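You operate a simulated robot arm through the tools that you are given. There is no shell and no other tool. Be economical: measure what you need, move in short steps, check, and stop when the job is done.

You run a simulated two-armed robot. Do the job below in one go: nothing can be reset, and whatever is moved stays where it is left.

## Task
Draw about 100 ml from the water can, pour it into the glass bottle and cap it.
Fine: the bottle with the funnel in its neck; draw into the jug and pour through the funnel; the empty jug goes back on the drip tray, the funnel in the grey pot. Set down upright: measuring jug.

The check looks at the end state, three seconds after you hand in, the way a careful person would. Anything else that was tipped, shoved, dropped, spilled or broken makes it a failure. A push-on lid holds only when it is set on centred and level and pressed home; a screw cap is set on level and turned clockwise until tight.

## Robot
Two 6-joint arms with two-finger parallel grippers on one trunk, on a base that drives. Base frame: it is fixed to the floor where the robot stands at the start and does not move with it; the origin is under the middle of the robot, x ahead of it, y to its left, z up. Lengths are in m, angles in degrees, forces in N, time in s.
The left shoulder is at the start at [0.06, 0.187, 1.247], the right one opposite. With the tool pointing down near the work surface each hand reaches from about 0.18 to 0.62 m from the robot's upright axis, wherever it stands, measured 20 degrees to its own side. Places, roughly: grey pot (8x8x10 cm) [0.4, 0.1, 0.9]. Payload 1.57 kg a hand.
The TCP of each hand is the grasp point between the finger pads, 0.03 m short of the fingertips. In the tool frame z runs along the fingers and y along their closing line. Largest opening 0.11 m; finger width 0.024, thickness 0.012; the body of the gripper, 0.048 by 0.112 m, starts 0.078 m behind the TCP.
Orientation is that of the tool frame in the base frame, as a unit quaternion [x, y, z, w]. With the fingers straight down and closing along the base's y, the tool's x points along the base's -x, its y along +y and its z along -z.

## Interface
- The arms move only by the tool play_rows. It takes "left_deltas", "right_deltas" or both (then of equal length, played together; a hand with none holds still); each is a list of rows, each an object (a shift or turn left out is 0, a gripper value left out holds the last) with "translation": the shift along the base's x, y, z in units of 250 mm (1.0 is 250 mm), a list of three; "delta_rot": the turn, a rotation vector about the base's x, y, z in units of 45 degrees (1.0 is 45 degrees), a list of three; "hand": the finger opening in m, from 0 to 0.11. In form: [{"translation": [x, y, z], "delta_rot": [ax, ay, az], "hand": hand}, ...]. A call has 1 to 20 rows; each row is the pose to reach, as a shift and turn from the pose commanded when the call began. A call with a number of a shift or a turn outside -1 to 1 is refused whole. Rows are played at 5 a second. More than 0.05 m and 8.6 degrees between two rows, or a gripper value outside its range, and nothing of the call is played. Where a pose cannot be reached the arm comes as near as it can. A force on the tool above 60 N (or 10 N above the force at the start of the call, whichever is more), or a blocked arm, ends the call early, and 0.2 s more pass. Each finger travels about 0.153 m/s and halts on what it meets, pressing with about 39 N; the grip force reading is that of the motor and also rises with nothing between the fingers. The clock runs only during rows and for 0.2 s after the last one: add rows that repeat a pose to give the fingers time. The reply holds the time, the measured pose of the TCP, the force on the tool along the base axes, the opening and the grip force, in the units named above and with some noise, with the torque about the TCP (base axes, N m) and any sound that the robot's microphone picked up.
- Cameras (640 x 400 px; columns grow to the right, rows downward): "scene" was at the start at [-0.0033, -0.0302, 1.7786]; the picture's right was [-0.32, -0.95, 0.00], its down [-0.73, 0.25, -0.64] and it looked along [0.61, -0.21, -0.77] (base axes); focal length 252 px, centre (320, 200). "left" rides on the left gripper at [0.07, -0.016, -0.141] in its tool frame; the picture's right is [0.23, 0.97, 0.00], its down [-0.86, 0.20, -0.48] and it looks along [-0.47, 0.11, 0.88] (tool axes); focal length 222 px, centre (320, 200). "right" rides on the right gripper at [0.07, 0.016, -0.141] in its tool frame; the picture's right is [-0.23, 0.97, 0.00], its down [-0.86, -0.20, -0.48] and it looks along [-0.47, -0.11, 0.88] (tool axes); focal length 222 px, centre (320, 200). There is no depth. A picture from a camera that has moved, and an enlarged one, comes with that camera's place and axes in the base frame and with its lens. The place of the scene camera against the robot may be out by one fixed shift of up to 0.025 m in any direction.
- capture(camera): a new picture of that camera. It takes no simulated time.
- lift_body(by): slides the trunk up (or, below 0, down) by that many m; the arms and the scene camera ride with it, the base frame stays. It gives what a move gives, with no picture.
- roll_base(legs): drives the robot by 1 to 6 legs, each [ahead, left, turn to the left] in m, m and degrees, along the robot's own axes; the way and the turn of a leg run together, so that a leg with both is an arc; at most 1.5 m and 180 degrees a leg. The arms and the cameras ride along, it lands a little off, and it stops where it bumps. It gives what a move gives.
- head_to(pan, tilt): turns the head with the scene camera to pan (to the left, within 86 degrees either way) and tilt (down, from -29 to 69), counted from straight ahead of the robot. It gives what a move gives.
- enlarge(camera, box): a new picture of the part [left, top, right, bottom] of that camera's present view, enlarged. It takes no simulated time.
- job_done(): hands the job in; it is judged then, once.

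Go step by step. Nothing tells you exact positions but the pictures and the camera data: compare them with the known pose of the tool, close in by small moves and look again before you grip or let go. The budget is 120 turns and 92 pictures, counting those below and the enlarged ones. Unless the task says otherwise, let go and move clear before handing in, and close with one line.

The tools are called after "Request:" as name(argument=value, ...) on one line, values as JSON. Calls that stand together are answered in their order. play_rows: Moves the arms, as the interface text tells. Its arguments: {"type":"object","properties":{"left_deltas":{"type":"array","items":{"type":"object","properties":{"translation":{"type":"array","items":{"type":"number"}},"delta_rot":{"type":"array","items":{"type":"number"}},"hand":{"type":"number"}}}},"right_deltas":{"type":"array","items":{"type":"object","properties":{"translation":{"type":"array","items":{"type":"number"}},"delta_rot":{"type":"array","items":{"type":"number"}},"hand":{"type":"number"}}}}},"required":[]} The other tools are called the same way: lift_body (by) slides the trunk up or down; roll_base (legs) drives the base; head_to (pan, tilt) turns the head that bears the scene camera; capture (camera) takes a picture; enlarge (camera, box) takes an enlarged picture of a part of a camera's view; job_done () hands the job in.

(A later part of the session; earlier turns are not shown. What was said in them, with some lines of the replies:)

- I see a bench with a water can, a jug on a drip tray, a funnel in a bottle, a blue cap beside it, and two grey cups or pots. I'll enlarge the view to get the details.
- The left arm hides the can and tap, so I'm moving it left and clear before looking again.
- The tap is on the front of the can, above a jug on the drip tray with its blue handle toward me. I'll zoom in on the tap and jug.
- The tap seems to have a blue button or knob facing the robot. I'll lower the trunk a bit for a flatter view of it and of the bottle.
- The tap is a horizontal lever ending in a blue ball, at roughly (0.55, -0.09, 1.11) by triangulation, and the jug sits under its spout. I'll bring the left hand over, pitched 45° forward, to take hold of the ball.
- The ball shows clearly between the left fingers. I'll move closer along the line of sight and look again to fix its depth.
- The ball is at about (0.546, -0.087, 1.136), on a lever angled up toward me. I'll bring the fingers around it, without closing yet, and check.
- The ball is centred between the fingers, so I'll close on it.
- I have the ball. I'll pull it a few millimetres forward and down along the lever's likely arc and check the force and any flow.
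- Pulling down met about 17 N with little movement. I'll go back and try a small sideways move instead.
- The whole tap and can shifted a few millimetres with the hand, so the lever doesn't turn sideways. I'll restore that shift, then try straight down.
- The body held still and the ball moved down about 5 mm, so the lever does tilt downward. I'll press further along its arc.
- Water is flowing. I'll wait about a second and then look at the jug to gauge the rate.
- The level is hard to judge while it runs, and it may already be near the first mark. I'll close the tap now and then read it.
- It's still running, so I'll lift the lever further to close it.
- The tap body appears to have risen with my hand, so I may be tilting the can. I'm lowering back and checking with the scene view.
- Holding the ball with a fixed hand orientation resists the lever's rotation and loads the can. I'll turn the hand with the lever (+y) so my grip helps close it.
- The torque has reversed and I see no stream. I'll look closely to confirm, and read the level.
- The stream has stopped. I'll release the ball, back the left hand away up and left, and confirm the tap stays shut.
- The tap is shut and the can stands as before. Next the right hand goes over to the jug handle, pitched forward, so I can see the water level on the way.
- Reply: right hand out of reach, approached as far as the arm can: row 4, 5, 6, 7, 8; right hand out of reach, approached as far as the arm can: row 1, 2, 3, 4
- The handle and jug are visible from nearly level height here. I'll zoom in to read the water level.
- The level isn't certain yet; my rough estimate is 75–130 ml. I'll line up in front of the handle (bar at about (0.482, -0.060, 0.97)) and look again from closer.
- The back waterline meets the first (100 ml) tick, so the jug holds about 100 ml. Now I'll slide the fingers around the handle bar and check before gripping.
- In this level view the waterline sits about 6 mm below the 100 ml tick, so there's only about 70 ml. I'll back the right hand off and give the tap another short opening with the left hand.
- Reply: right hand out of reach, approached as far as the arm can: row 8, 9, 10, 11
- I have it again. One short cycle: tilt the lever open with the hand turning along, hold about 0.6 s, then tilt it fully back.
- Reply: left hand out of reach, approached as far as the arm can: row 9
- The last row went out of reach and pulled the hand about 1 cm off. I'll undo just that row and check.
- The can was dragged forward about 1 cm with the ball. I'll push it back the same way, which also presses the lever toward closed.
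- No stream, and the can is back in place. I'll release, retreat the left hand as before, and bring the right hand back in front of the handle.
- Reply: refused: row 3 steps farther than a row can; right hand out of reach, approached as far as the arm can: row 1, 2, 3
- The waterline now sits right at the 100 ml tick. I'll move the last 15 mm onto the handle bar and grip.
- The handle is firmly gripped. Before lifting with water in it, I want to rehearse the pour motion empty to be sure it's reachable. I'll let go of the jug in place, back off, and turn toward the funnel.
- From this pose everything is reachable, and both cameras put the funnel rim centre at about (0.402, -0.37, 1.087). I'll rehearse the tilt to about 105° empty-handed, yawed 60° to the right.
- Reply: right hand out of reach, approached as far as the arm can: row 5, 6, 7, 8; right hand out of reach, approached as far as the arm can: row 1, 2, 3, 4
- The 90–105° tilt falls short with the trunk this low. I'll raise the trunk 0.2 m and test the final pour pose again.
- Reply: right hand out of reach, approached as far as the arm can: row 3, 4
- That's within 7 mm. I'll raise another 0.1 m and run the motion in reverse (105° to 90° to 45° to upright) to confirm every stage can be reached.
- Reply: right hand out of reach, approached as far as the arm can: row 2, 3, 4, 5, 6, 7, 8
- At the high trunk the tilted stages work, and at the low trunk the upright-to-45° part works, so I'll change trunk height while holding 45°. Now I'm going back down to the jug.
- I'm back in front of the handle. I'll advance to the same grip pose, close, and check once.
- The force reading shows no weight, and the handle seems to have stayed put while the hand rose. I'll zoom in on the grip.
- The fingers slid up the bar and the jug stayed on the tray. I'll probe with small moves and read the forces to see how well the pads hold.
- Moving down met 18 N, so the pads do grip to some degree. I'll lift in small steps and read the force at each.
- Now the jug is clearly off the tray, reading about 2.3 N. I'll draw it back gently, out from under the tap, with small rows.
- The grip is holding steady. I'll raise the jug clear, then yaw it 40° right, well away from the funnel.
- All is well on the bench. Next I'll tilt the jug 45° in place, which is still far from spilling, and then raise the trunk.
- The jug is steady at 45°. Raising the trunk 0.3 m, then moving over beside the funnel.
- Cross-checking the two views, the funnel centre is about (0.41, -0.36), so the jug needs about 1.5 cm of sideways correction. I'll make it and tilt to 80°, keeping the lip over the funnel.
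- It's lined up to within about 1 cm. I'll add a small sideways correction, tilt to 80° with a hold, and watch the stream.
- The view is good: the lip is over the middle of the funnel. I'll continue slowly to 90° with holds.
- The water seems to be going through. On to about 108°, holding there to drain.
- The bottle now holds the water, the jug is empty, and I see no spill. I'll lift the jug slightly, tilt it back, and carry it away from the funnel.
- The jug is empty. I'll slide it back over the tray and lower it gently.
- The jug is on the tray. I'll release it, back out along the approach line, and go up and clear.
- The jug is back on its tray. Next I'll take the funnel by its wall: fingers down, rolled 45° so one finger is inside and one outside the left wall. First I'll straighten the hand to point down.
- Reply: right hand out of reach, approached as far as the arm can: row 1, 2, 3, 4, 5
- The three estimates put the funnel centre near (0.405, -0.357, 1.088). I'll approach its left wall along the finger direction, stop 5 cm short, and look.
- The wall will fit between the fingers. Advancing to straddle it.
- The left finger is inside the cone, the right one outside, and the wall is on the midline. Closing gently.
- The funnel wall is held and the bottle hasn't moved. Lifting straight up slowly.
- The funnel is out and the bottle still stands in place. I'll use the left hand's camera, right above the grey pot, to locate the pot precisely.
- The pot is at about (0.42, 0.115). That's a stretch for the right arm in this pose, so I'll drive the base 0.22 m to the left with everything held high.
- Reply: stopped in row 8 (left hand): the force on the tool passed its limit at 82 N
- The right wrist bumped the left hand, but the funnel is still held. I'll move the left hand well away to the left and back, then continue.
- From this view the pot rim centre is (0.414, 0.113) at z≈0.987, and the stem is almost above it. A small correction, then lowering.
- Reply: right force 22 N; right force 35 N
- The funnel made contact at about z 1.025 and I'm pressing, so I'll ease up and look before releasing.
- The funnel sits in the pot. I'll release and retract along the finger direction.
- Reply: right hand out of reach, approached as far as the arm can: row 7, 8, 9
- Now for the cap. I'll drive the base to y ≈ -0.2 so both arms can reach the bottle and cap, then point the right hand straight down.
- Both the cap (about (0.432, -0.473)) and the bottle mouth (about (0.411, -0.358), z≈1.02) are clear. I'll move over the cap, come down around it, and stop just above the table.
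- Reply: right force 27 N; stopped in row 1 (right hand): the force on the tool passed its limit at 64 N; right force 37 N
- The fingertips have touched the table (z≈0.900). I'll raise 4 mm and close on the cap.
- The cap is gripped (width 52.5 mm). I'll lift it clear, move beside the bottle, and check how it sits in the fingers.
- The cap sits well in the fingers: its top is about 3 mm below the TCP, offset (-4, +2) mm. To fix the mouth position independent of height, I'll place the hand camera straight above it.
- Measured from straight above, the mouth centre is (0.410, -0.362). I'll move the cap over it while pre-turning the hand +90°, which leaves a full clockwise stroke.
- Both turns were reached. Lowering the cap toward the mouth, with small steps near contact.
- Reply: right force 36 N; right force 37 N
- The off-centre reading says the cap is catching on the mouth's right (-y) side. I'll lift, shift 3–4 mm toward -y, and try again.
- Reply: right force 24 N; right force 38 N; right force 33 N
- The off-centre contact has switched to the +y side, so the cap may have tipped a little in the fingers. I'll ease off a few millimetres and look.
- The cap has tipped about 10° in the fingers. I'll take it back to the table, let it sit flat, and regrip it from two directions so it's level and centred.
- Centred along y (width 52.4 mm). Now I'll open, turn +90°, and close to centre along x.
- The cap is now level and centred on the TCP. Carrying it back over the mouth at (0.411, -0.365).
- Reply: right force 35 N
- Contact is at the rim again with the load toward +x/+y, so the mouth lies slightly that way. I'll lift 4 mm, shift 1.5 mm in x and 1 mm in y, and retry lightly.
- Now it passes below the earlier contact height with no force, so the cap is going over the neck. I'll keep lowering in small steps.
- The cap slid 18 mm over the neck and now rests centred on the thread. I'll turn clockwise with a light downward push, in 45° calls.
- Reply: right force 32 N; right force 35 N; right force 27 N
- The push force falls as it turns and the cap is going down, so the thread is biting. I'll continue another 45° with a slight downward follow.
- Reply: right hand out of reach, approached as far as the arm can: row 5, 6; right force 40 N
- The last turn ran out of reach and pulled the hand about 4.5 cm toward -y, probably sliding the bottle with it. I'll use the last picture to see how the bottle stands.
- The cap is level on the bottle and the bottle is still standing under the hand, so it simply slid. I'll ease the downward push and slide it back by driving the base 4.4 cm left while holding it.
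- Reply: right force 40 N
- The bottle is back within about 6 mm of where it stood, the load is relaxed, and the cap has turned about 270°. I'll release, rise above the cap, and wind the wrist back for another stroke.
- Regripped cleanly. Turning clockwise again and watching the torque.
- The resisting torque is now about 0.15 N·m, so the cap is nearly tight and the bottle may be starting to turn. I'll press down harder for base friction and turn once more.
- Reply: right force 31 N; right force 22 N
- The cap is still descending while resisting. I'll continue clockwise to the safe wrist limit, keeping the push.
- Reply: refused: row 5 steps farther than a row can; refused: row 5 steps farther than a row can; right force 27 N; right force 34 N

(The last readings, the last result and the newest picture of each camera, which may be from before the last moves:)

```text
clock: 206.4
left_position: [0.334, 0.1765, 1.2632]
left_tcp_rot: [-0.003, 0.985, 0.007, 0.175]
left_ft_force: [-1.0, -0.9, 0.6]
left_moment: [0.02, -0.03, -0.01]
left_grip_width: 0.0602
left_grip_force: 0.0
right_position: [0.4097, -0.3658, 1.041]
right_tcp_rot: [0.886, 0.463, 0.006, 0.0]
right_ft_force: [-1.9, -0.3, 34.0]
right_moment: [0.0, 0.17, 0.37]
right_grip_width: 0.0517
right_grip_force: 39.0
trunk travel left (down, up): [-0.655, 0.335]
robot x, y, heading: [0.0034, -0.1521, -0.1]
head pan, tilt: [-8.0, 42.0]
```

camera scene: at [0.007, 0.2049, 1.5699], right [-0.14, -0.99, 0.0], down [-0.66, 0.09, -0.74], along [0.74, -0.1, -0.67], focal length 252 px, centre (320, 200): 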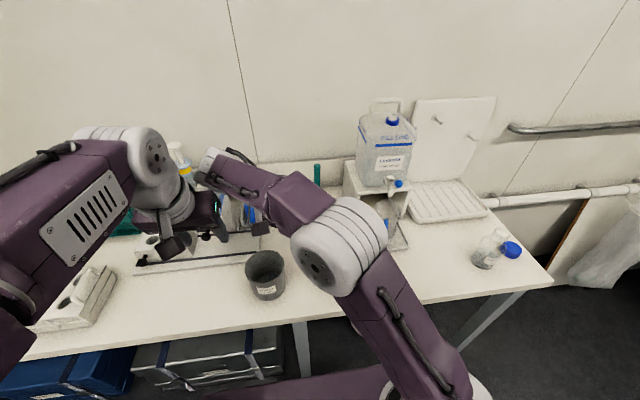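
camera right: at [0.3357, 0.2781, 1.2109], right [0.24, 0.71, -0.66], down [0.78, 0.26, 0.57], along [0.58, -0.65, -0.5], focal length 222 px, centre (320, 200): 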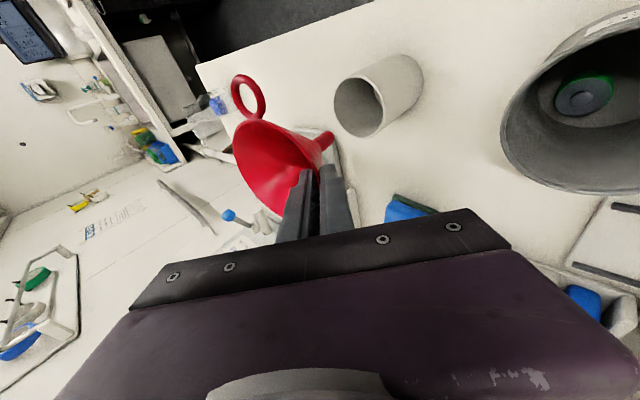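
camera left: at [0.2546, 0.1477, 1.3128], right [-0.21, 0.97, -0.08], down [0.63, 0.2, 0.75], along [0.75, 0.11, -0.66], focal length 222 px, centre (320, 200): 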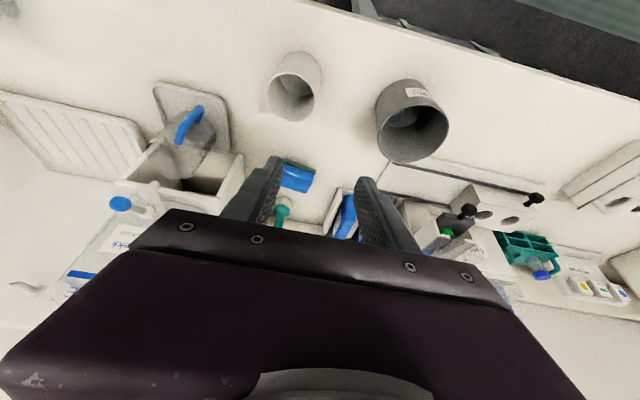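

The torque has reached 0.37 N·m at the limit of this stroke. One more stroke will confirm it's tight: release, wind back, regrip, and turn at constant height.

Request:
play_rows(right_deltas=[{"translation": [0, 0, 0.012]}, {"translation": [0, 0, 0.012], "hand": 0.06}, {"translation": [0, 0, 0.012], "hand": 0.08}, {"translation": [0, 0, 0.012], "hand": 0.09}, {"translation": [0, 0, 0.12]}, {"translation": [0, 0, 0.24]}, {"translation": [0, 0, 0.24]}])

Request:
play_rows(right_deltas=[{"delta_rot": [0, 0, 0.17]}, {"delta_rot": [0, 0, 0.34]}, {"delta_rot": [0, 0, 0.51]}, {"delta_rot": [0, 0, 0.68]}, {"delta_rot": [0, 0, 0.85]}, {"delta_rot": [0, 0, 1.0]}, {"delta_rot": [0, 0, 1.0]}])

Request:
play_rows(right_deltas=[{"delta_rot": [0, 0, 0.17]}, {"delta_rot": [0, 0, 0.34]}, {"delta_rot": [0, 0, 0.51]}, {"delta_rot": [0, 0, 0.68]}, {"delta_rot": [0, 0, 0.85]}, {"delta_rot": [0, 0, 1.0]}, {"delta_rot": [0, 0, 1.0]}])

Request:
play_rows(right_deltas=[{"delta_rot": [0, 0, 0.17]}, {"delta_rot": [0, 0, 0.34]}, {"delta_rot": [0, 0, 0.51]}, {"delta_rot": [0, 0, 0.68]}, {"delta_rot": [0, 0, 0.85]}, {"delta_rot": [0, 0, 1.0]}, {"delta_rot": [0, 0, 1.0]}])

Request:
play_rows(right_deltas=[{"delta_rot": [0, 0, 0.17]}, {"delta_rot": [0, 0, 0.34]}, {"delta_rot": [0, 0, 0.51]}, {"delta_rot": [0, 0, 0.68]}, {"delta_rot": [0, 0, 0.85]}, {"delta_rot": [0, 0, 1.0]}, {"delta_rot": [0, 0, 1.0]}])

Request:
play_rows(right_deltas=[{"delta_rot": [0, 0, 0.17]}, {"delta_rot": [0, 0, 0.34]}, {"delta_rot": [0, 0, 0.51]}, {"delta_rot": [0, 0, 0.6]}, {"delta_rot": [0, 0, 0.6]}])

```text
clock: 208.0
left_position: [0.3368, 0.1759, 1.2633]
left_tcp_rot: [-0.001, 0.985, 0.007, 0.173]
left_ft_force: [1.1, -0.5, 1.0]
left_moment: [0.01, 0.0, 0.0]
left_grip_width: 0.0599
left_grip_force: 0.0
right_position: [0.4117, -0.3683, 1.1002]
right_tcp_rot: [0.886, 0.464, 0.004, -0.001]
right_ft_force: [-0.3, -0.4, 0.0]
right_moment: [0.01, 0.03, 0.02]
right_grip_width: 0.0902
right_grip_force: 0.0
trunk travel left (down, up): [-0.655, 0.335]
robot x, y, heading: [0.005, -0.1573, -0.2]
head pan, tilt: [-8.0, 42.0]
```

```text
clock: 209.6
left_position: [0.3374, 0.1756, 1.2635]
left_tcp_rot: [-0.002, 0.985, 0.007, 0.174]
left_ft_force: [0.4, 0.5, -0.3]
left_moment: [0.03, 0.0, 0.01]
left_grip_width: 0.0599
left_grip_force: 0.2
right_position: [0.4121, -0.3681, 1.0998]
right_tcp_rot: [0.64, 0.768, 0.003, -0.002]
right_ft_force: [0.5, 0.6, 0.6]
right_moment: [0.02, -0.01, 0.0]
right_grip_width: 0.09
right_grip_force: 0.1
trunk travel left (down, up): [-0.655, 0.335]
robot x, y, heading: [0.0046, -0.1535, 0.2]
head pan, tilt: [-8.0, 42.0]
```

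```text
clock: 211.2
left_position: [0.3363, 0.1755, 1.2631]
left_tcp_rot: [-0.002, 0.985, 0.007, 0.174]
left_ft_force: [0.0, -0.2, 0.6]
left_moment: [0.02, -0.01, 0.01]
left_grip_width: 0.0601
left_grip_force: 0.1
right_position: [0.4114, -0.3675, 1.0994]
right_tcp_rot: [0.297, 0.955, 0.002, -0.005]
right_ft_force: [0.6, -0.3, -0.1]
right_moment: [0.0, -0.01, 0.03]
right_grip_width: 0.0898
right_grip_force: 0.0
trunk travel left (down, up): [-0.655, 0.335]
robot x, y, heading: [0.0044, -0.1562, -0.3]
head pan, tilt: [-8.0, 42.0]
```

```text
clock: 212.8
left_position: [0.3363, 0.1743, 1.2632]
left_tcp_rot: [-0.001, 0.985, 0.007, 0.174]
left_ft_force: [0.6, -0.2, 0.0]
left_moment: [0.02, -0.02, 0.0]
left_grip_width: 0.0601
left_grip_force: 0.1
right_position: [0.4112, -0.369, 1.0996]
right_tcp_rot: [-0.092, 0.996, 0.0, -0.004]
right_ft_force: [-0.8, 0.3, 0.3]
right_moment: [0.0, -0.01, 0.0]
right_grip_width: 0.09
right_grip_force: 0.0
trunk travel left (down, up): [-0.655, 0.335]
robot x, y, heading: [0.0039, -0.1526, -0.2]
head pan, tilt: [-8.0, 42.0]
```

```text
clock: 214.4
left_position: [0.3375, 0.1748, 1.2638]
left_tcp_rot: [-0.001, 0.985, 0.007, 0.173]
left_ft_force: [0.9, -0.3, 0.7]
left_moment: [-0.01, -0.05, 0.03]
left_grip_width: 0.0601
left_grip_force: 0.0
right_position: [0.4114, -0.367, 1.1]
right_tcp_rot: [-0.465, 0.885, 0.0, -0.003]
right_ft_force: [0.1, -0.1, 0.9]
right_moment: [0.0, 0.0, 0.02]
right_grip_width: 0.0899
right_grip_force: 0.1
trunk travel left (down, up): [-0.655, 0.335]
robot x, y, heading: [0.0044, -0.1559, -0.1]
head pan, tilt: [-8.0, 42.0]
```

```text
clock: 215.6
left_position: [0.3358, 0.1751, 1.2629]
left_tcp_rot: [-0.001, 0.985, 0.007, 0.174]
left_ft_force: [-0.2, -0.6, -0.1]
left_moment: [0.02, 0.01, -0.02]
left_grip_width: 0.0599
left_grip_force: 0.0
right_position: [0.4132, -0.3678, 1.0992]
right_tcp_rot: [-0.658, 0.753, -0.002, -0.004]
right_ft_force: [-0.5, -0.4, 0.0]
right_moment: [-0.03, 0.01, 0.01]
right_grip_width: 0.09
right_grip_force: 0.0
trunk travel left (down, up): [-0.655, 0.335]
robot x, y, heading: [0.0046, -0.1535, -0.2]
head pan, tilt: [-8.0, 42.0]
```

Request:
play_rows(right_deltas=[{"translation": [0, 0, -0.08]}, {"translation": [0, 0, -0.16]}, {"translation": [0, 0, -0.226]}, {"translation": [0, 0, -0.226], "hand": 0.07}, {"translation": [0, 0, -0.226], "hand": 0.058}, {"translation": [0, 0, -0.226], "hand": 0.045}, {"translation": [0, 0, -0.226], "hand": 0.04}, {"translation": [0, 0, -0.226], "hand": 0.04}])

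Request:
play_rows(right_deltas=[{"translation": [0, 0, -0.004], "delta_rot": [0, 0, -0.1]}, {"translation": [0, 0, -0.004], "delta_rot": [0, 0, -0.25]}, {"translation": [0, 0, -0.004], "delta_rot": [0, 0, -0.4]}])

Request:
play_rows(right_deltas=[{"delta_rot": [0, 0, -0.16]}, {"delta_rot": [0, 0, -0.32]}, {"delta_rot": [0, 0, -0.48]}, {"delta_rot": [0, 0, -0.64]}, {"delta_rot": [0, 0, -0.8]}])

Request:
play_rows(right_deltas=[{"delta_rot": [0, 0, -0.16]}, {"delta_rot": [0, 0, -0.32]}, {"delta_rot": [0, 0, -0.48]}, {"delta_rot": [0, 0, -0.64]}, {"delta_rot": [0, 0, -0.8]}])

```text
clock: 217.4
left_position: [0.336, 0.1748, 1.2625]
left_tcp_rot: [-0.001, 0.985, 0.007, 0.175]
left_ft_force: [0.4, -0.1, -0.8]
left_moment: [0.0, -0.01, -0.01]
left_grip_width: 0.0601
left_grip_force: 0.1
right_position: [0.413, -0.3668, 1.0429]
right_tcp_rot: [-0.657, 0.753, -0.001, -0.005]
right_ft_force: [-1.3, -0.6, 0.3]
right_moment: [0.0, 0.08, -0.02]
right_grip_width: 0.0516
right_grip_force: 38.6
trunk travel left (down, up): [-0.655, 0.335]
robot x, y, heading: [0.0012, -0.1495, 0.2]
head pan, tilt: [-8.0, 42.0]
```

```text
clock: 218.2
left_position: [0.3368, 0.1763, 1.2624]
left_tcp_rot: [-0.001, 0.985, 0.007, 0.174]
left_ft_force: [-0.3, 0.4, 1.1]
left_moment: [-0.06, -0.02, 0.04]
left_grip_width: 0.0599
left_grip_force: 0.1
right_position: [0.4119, -0.3678, 1.0434]
right_tcp_rot: [-0.531, 0.847, -0.001, -0.004]
right_ft_force: [0.9, 2.2, 2.7]
right_moment: [0.1, -0.25, 0.1]
right_grip_width: 0.0519
right_grip_force: 38.3
trunk travel left (down, up): [-0.655, 0.335]
robot x, y, heading: [0.0069, -0.1527, -0.3]
head pan, tilt: [-8.0, 42.0]
```

```text
clock: 219.4
left_position: [0.3374, 0.1749, 1.2623]
left_tcp_rot: [-0.001, 0.985, 0.007, 0.174]
left_ft_force: [-0.2, -0.4, -0.7]
left_moment: [0.0, 0.01, 0.03]
left_grip_width: 0.0601
left_grip_force: 0.1
right_position: [0.4119, -0.3692, 1.0418]
right_tcp_rot: [-0.243, 0.97, 0.0, -0.004]
right_ft_force: [2.1, 0.0, 6.6]
right_moment: [-0.26, -0.35, 0.1]
right_grip_width: 0.0518
right_grip_force: 39.7
trunk travel left (down, up): [-0.655, 0.335]
robot x, y, heading: [0.0075, -0.1545, -0.1]
head pan, tilt: [-8.0, 42.0]
```

```text
clock: 220.6
left_position: [0.3361, 0.175, 1.2635]
left_tcp_rot: [-0.001, 0.985, 0.008, 0.174]
left_ft_force: [0.1, 0.3, -0.1]
left_moment: [0.0, 0.0, -0.03]
left_grip_width: 0.0599
left_grip_force: 0.0
right_position: [0.4114, -0.3673, 1.0432]
right_tcp_rot: [0.068, 0.998, 0.001, -0.004]
right_ft_force: [1.4, -1.8, 4.0]
right_moment: [-0.31, 0.05, 0.05]
right_grip_width: 0.0518
right_grip_force: 39.0
trunk travel left (down, up): [-0.655, 0.335]
robot x, y, heading: [0.0072, -0.1494, 0.1]
head pan, tilt: [-8.0, 42.0]
```

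The push stays constant and the torque matches the bottle turning on the table, so the cap has reached its stop. One last firm press and clockwise twist to tighten, then release and rise.

Request:
play_rows(right_deltas=[{"translation": [0, 0, -0.007]}, {"translation": [0, 0, -0.013], "delta_rot": [0, 0, -0.05]}, {"translation": [0, 0, -0.015], "delta_rot": [0, 0, -0.2]}, {"translation": [0, 0, -0.015], "delta_rot": [0, 0, -0.36]}, {"translation": [0, 0, -0.015], "delta_rot": [0, 0, -0.52]}, {"translation": [0, 0, -0.015], "delta_rot": [0, 0, -0.68]}])

Request:
play_rows(right_deltas=[{"delta_rot": [0, 0, -0.15]}, {"delta_rot": [0, 0, -0.3]}, {"translation": [0, 0, -0.003], "delta_rot": [0, 0, -0.45]}, {"translation": [0, 0, -0.004], "delta_rot": [0, 0, -0.6]}])

```text
clock: 222.0
left_position: [0.3337, 0.1769, 1.2623]
left_tcp_rot: [-0.002, 0.985, 0.007, 0.175]
left_ft_force: [0.7, -0.3, -0.3]
left_moment: [0.04, 0.01, -0.04]
left_grip_width: 0.0599
left_grip_force: 0.1
right_position: [0.4107, -0.3664, 1.0409]
right_tcp_rot: [0.328, 0.945, 0.004, 0.0]
right_ft_force: [2.9, -2.3, 37.0]
right_moment: [-0.27, -0.11, 0.34]
right_grip_width: 0.0518
right_grip_force: 39.4
trunk travel left (down, up): [-0.655, 0.335]
robot x, y, heading: [0.0075, -0.1535, -0.2]
head pan, tilt: [-8.0, 42.0]
```

```text
clock: 223.0
left_position: [0.3324, 0.177, 1.2638]
left_tcp_rot: [-0.002, 0.984, 0.007, 0.175]
left_ft_force: [-0.1, 0.0, -0.5]
left_moment: [0.01, 0.01, 0.02]
left_grip_width: 0.0598
left_grip_force: 0.1
right_position: [0.4086, -0.3661, 1.0392]
right_tcp_rot: [0.54, 0.842, 0.004, 0.0]
right_ft_force: [-0.1, -3.5, 45.9]
right_moment: [-0.5, 0.2, 0.45]
right_grip_width: 0.0518
right_grip_force: 38.8
trunk travel left (down, up): [-0.655, 0.335]
robot x, y, heading: [0.0034, -0.1525, -0.2]
head pan, tilt: [-8.0, 42.0]
```

The cap is tight at about 0.45 N·m. Easing the push, opening, and rising clear.

Request:
play_rows(right_deltas=[{"translation": [0.002, -0.003, 0.012]}, {"translation": [0.002, -0.003, 0.018]}, {"translation": [0.002, -0.003, 0.018], "hand": 0.06}, {"translation": [0.002, -0.003, 0.018], "hand": 0.08}, {"translation": [0.002, -0.003, 0.018], "hand": 0.095}, {"translation": [0.002, -0.003, 0.1], "hand": 0.095}, {"translation": [0.002, -0.003, 0.22]}, {"translation": [0.002, -0.003, 0.36]}, {"translation": [0, -0.003, 0.5]}, {"translation": [0, -0.003, 0.6]}, {"translation": [0, -0.003, 0.6]}])

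```text
clock: 225.4
left_position: [0.3362, 0.1752, 1.2631]
left_tcp_rot: [-0.002, 0.985, 0.008, 0.173]
left_ft_force: [0.3, 0.2, 0.9]
left_moment: [0.01, 0.0, -0.01]
left_grip_width: 0.0599
left_grip_force: 0.2
right_position: [0.4113, -0.3686, 1.1882]
right_tcp_rot: [0.539, 0.842, 0.004, -0.003]
right_ft_force: [0.8, -0.6, -0.5]
right_moment: [-0.01, 0.0, -0.02]
right_grip_width: 0.0949
right_grip_force: 0.1
trunk travel left (down, up): [-0.655, 0.335]
robot x, y, heading: [0.0046, -0.1533, -0.3]
head pan, tilt: [-8.0, 42.0]
```

Both hands are empty and clear. By the last pictures and force readings, the bottle is filled and capped, the jug is on its tray, and the funnel is in the grey pot. Handing in.

Request:
job_done()

```text
The job is handed in.
```

The job is handed in: I poured about 100 ml into the bottle through the funnel and screwed the cap on to about 0.45 N·m; the empty jug is back on the drip tray and the funnel is in the grey pot. My picture budget ran out before the final tightening, so that stage is judged from force readings. The bottle ended a few millimetres from where it started, because the hand slid it about 4.5 cm while capping and I slid it back. The water can moved about 1 cm while I worked the tap, and I pushed it back too.
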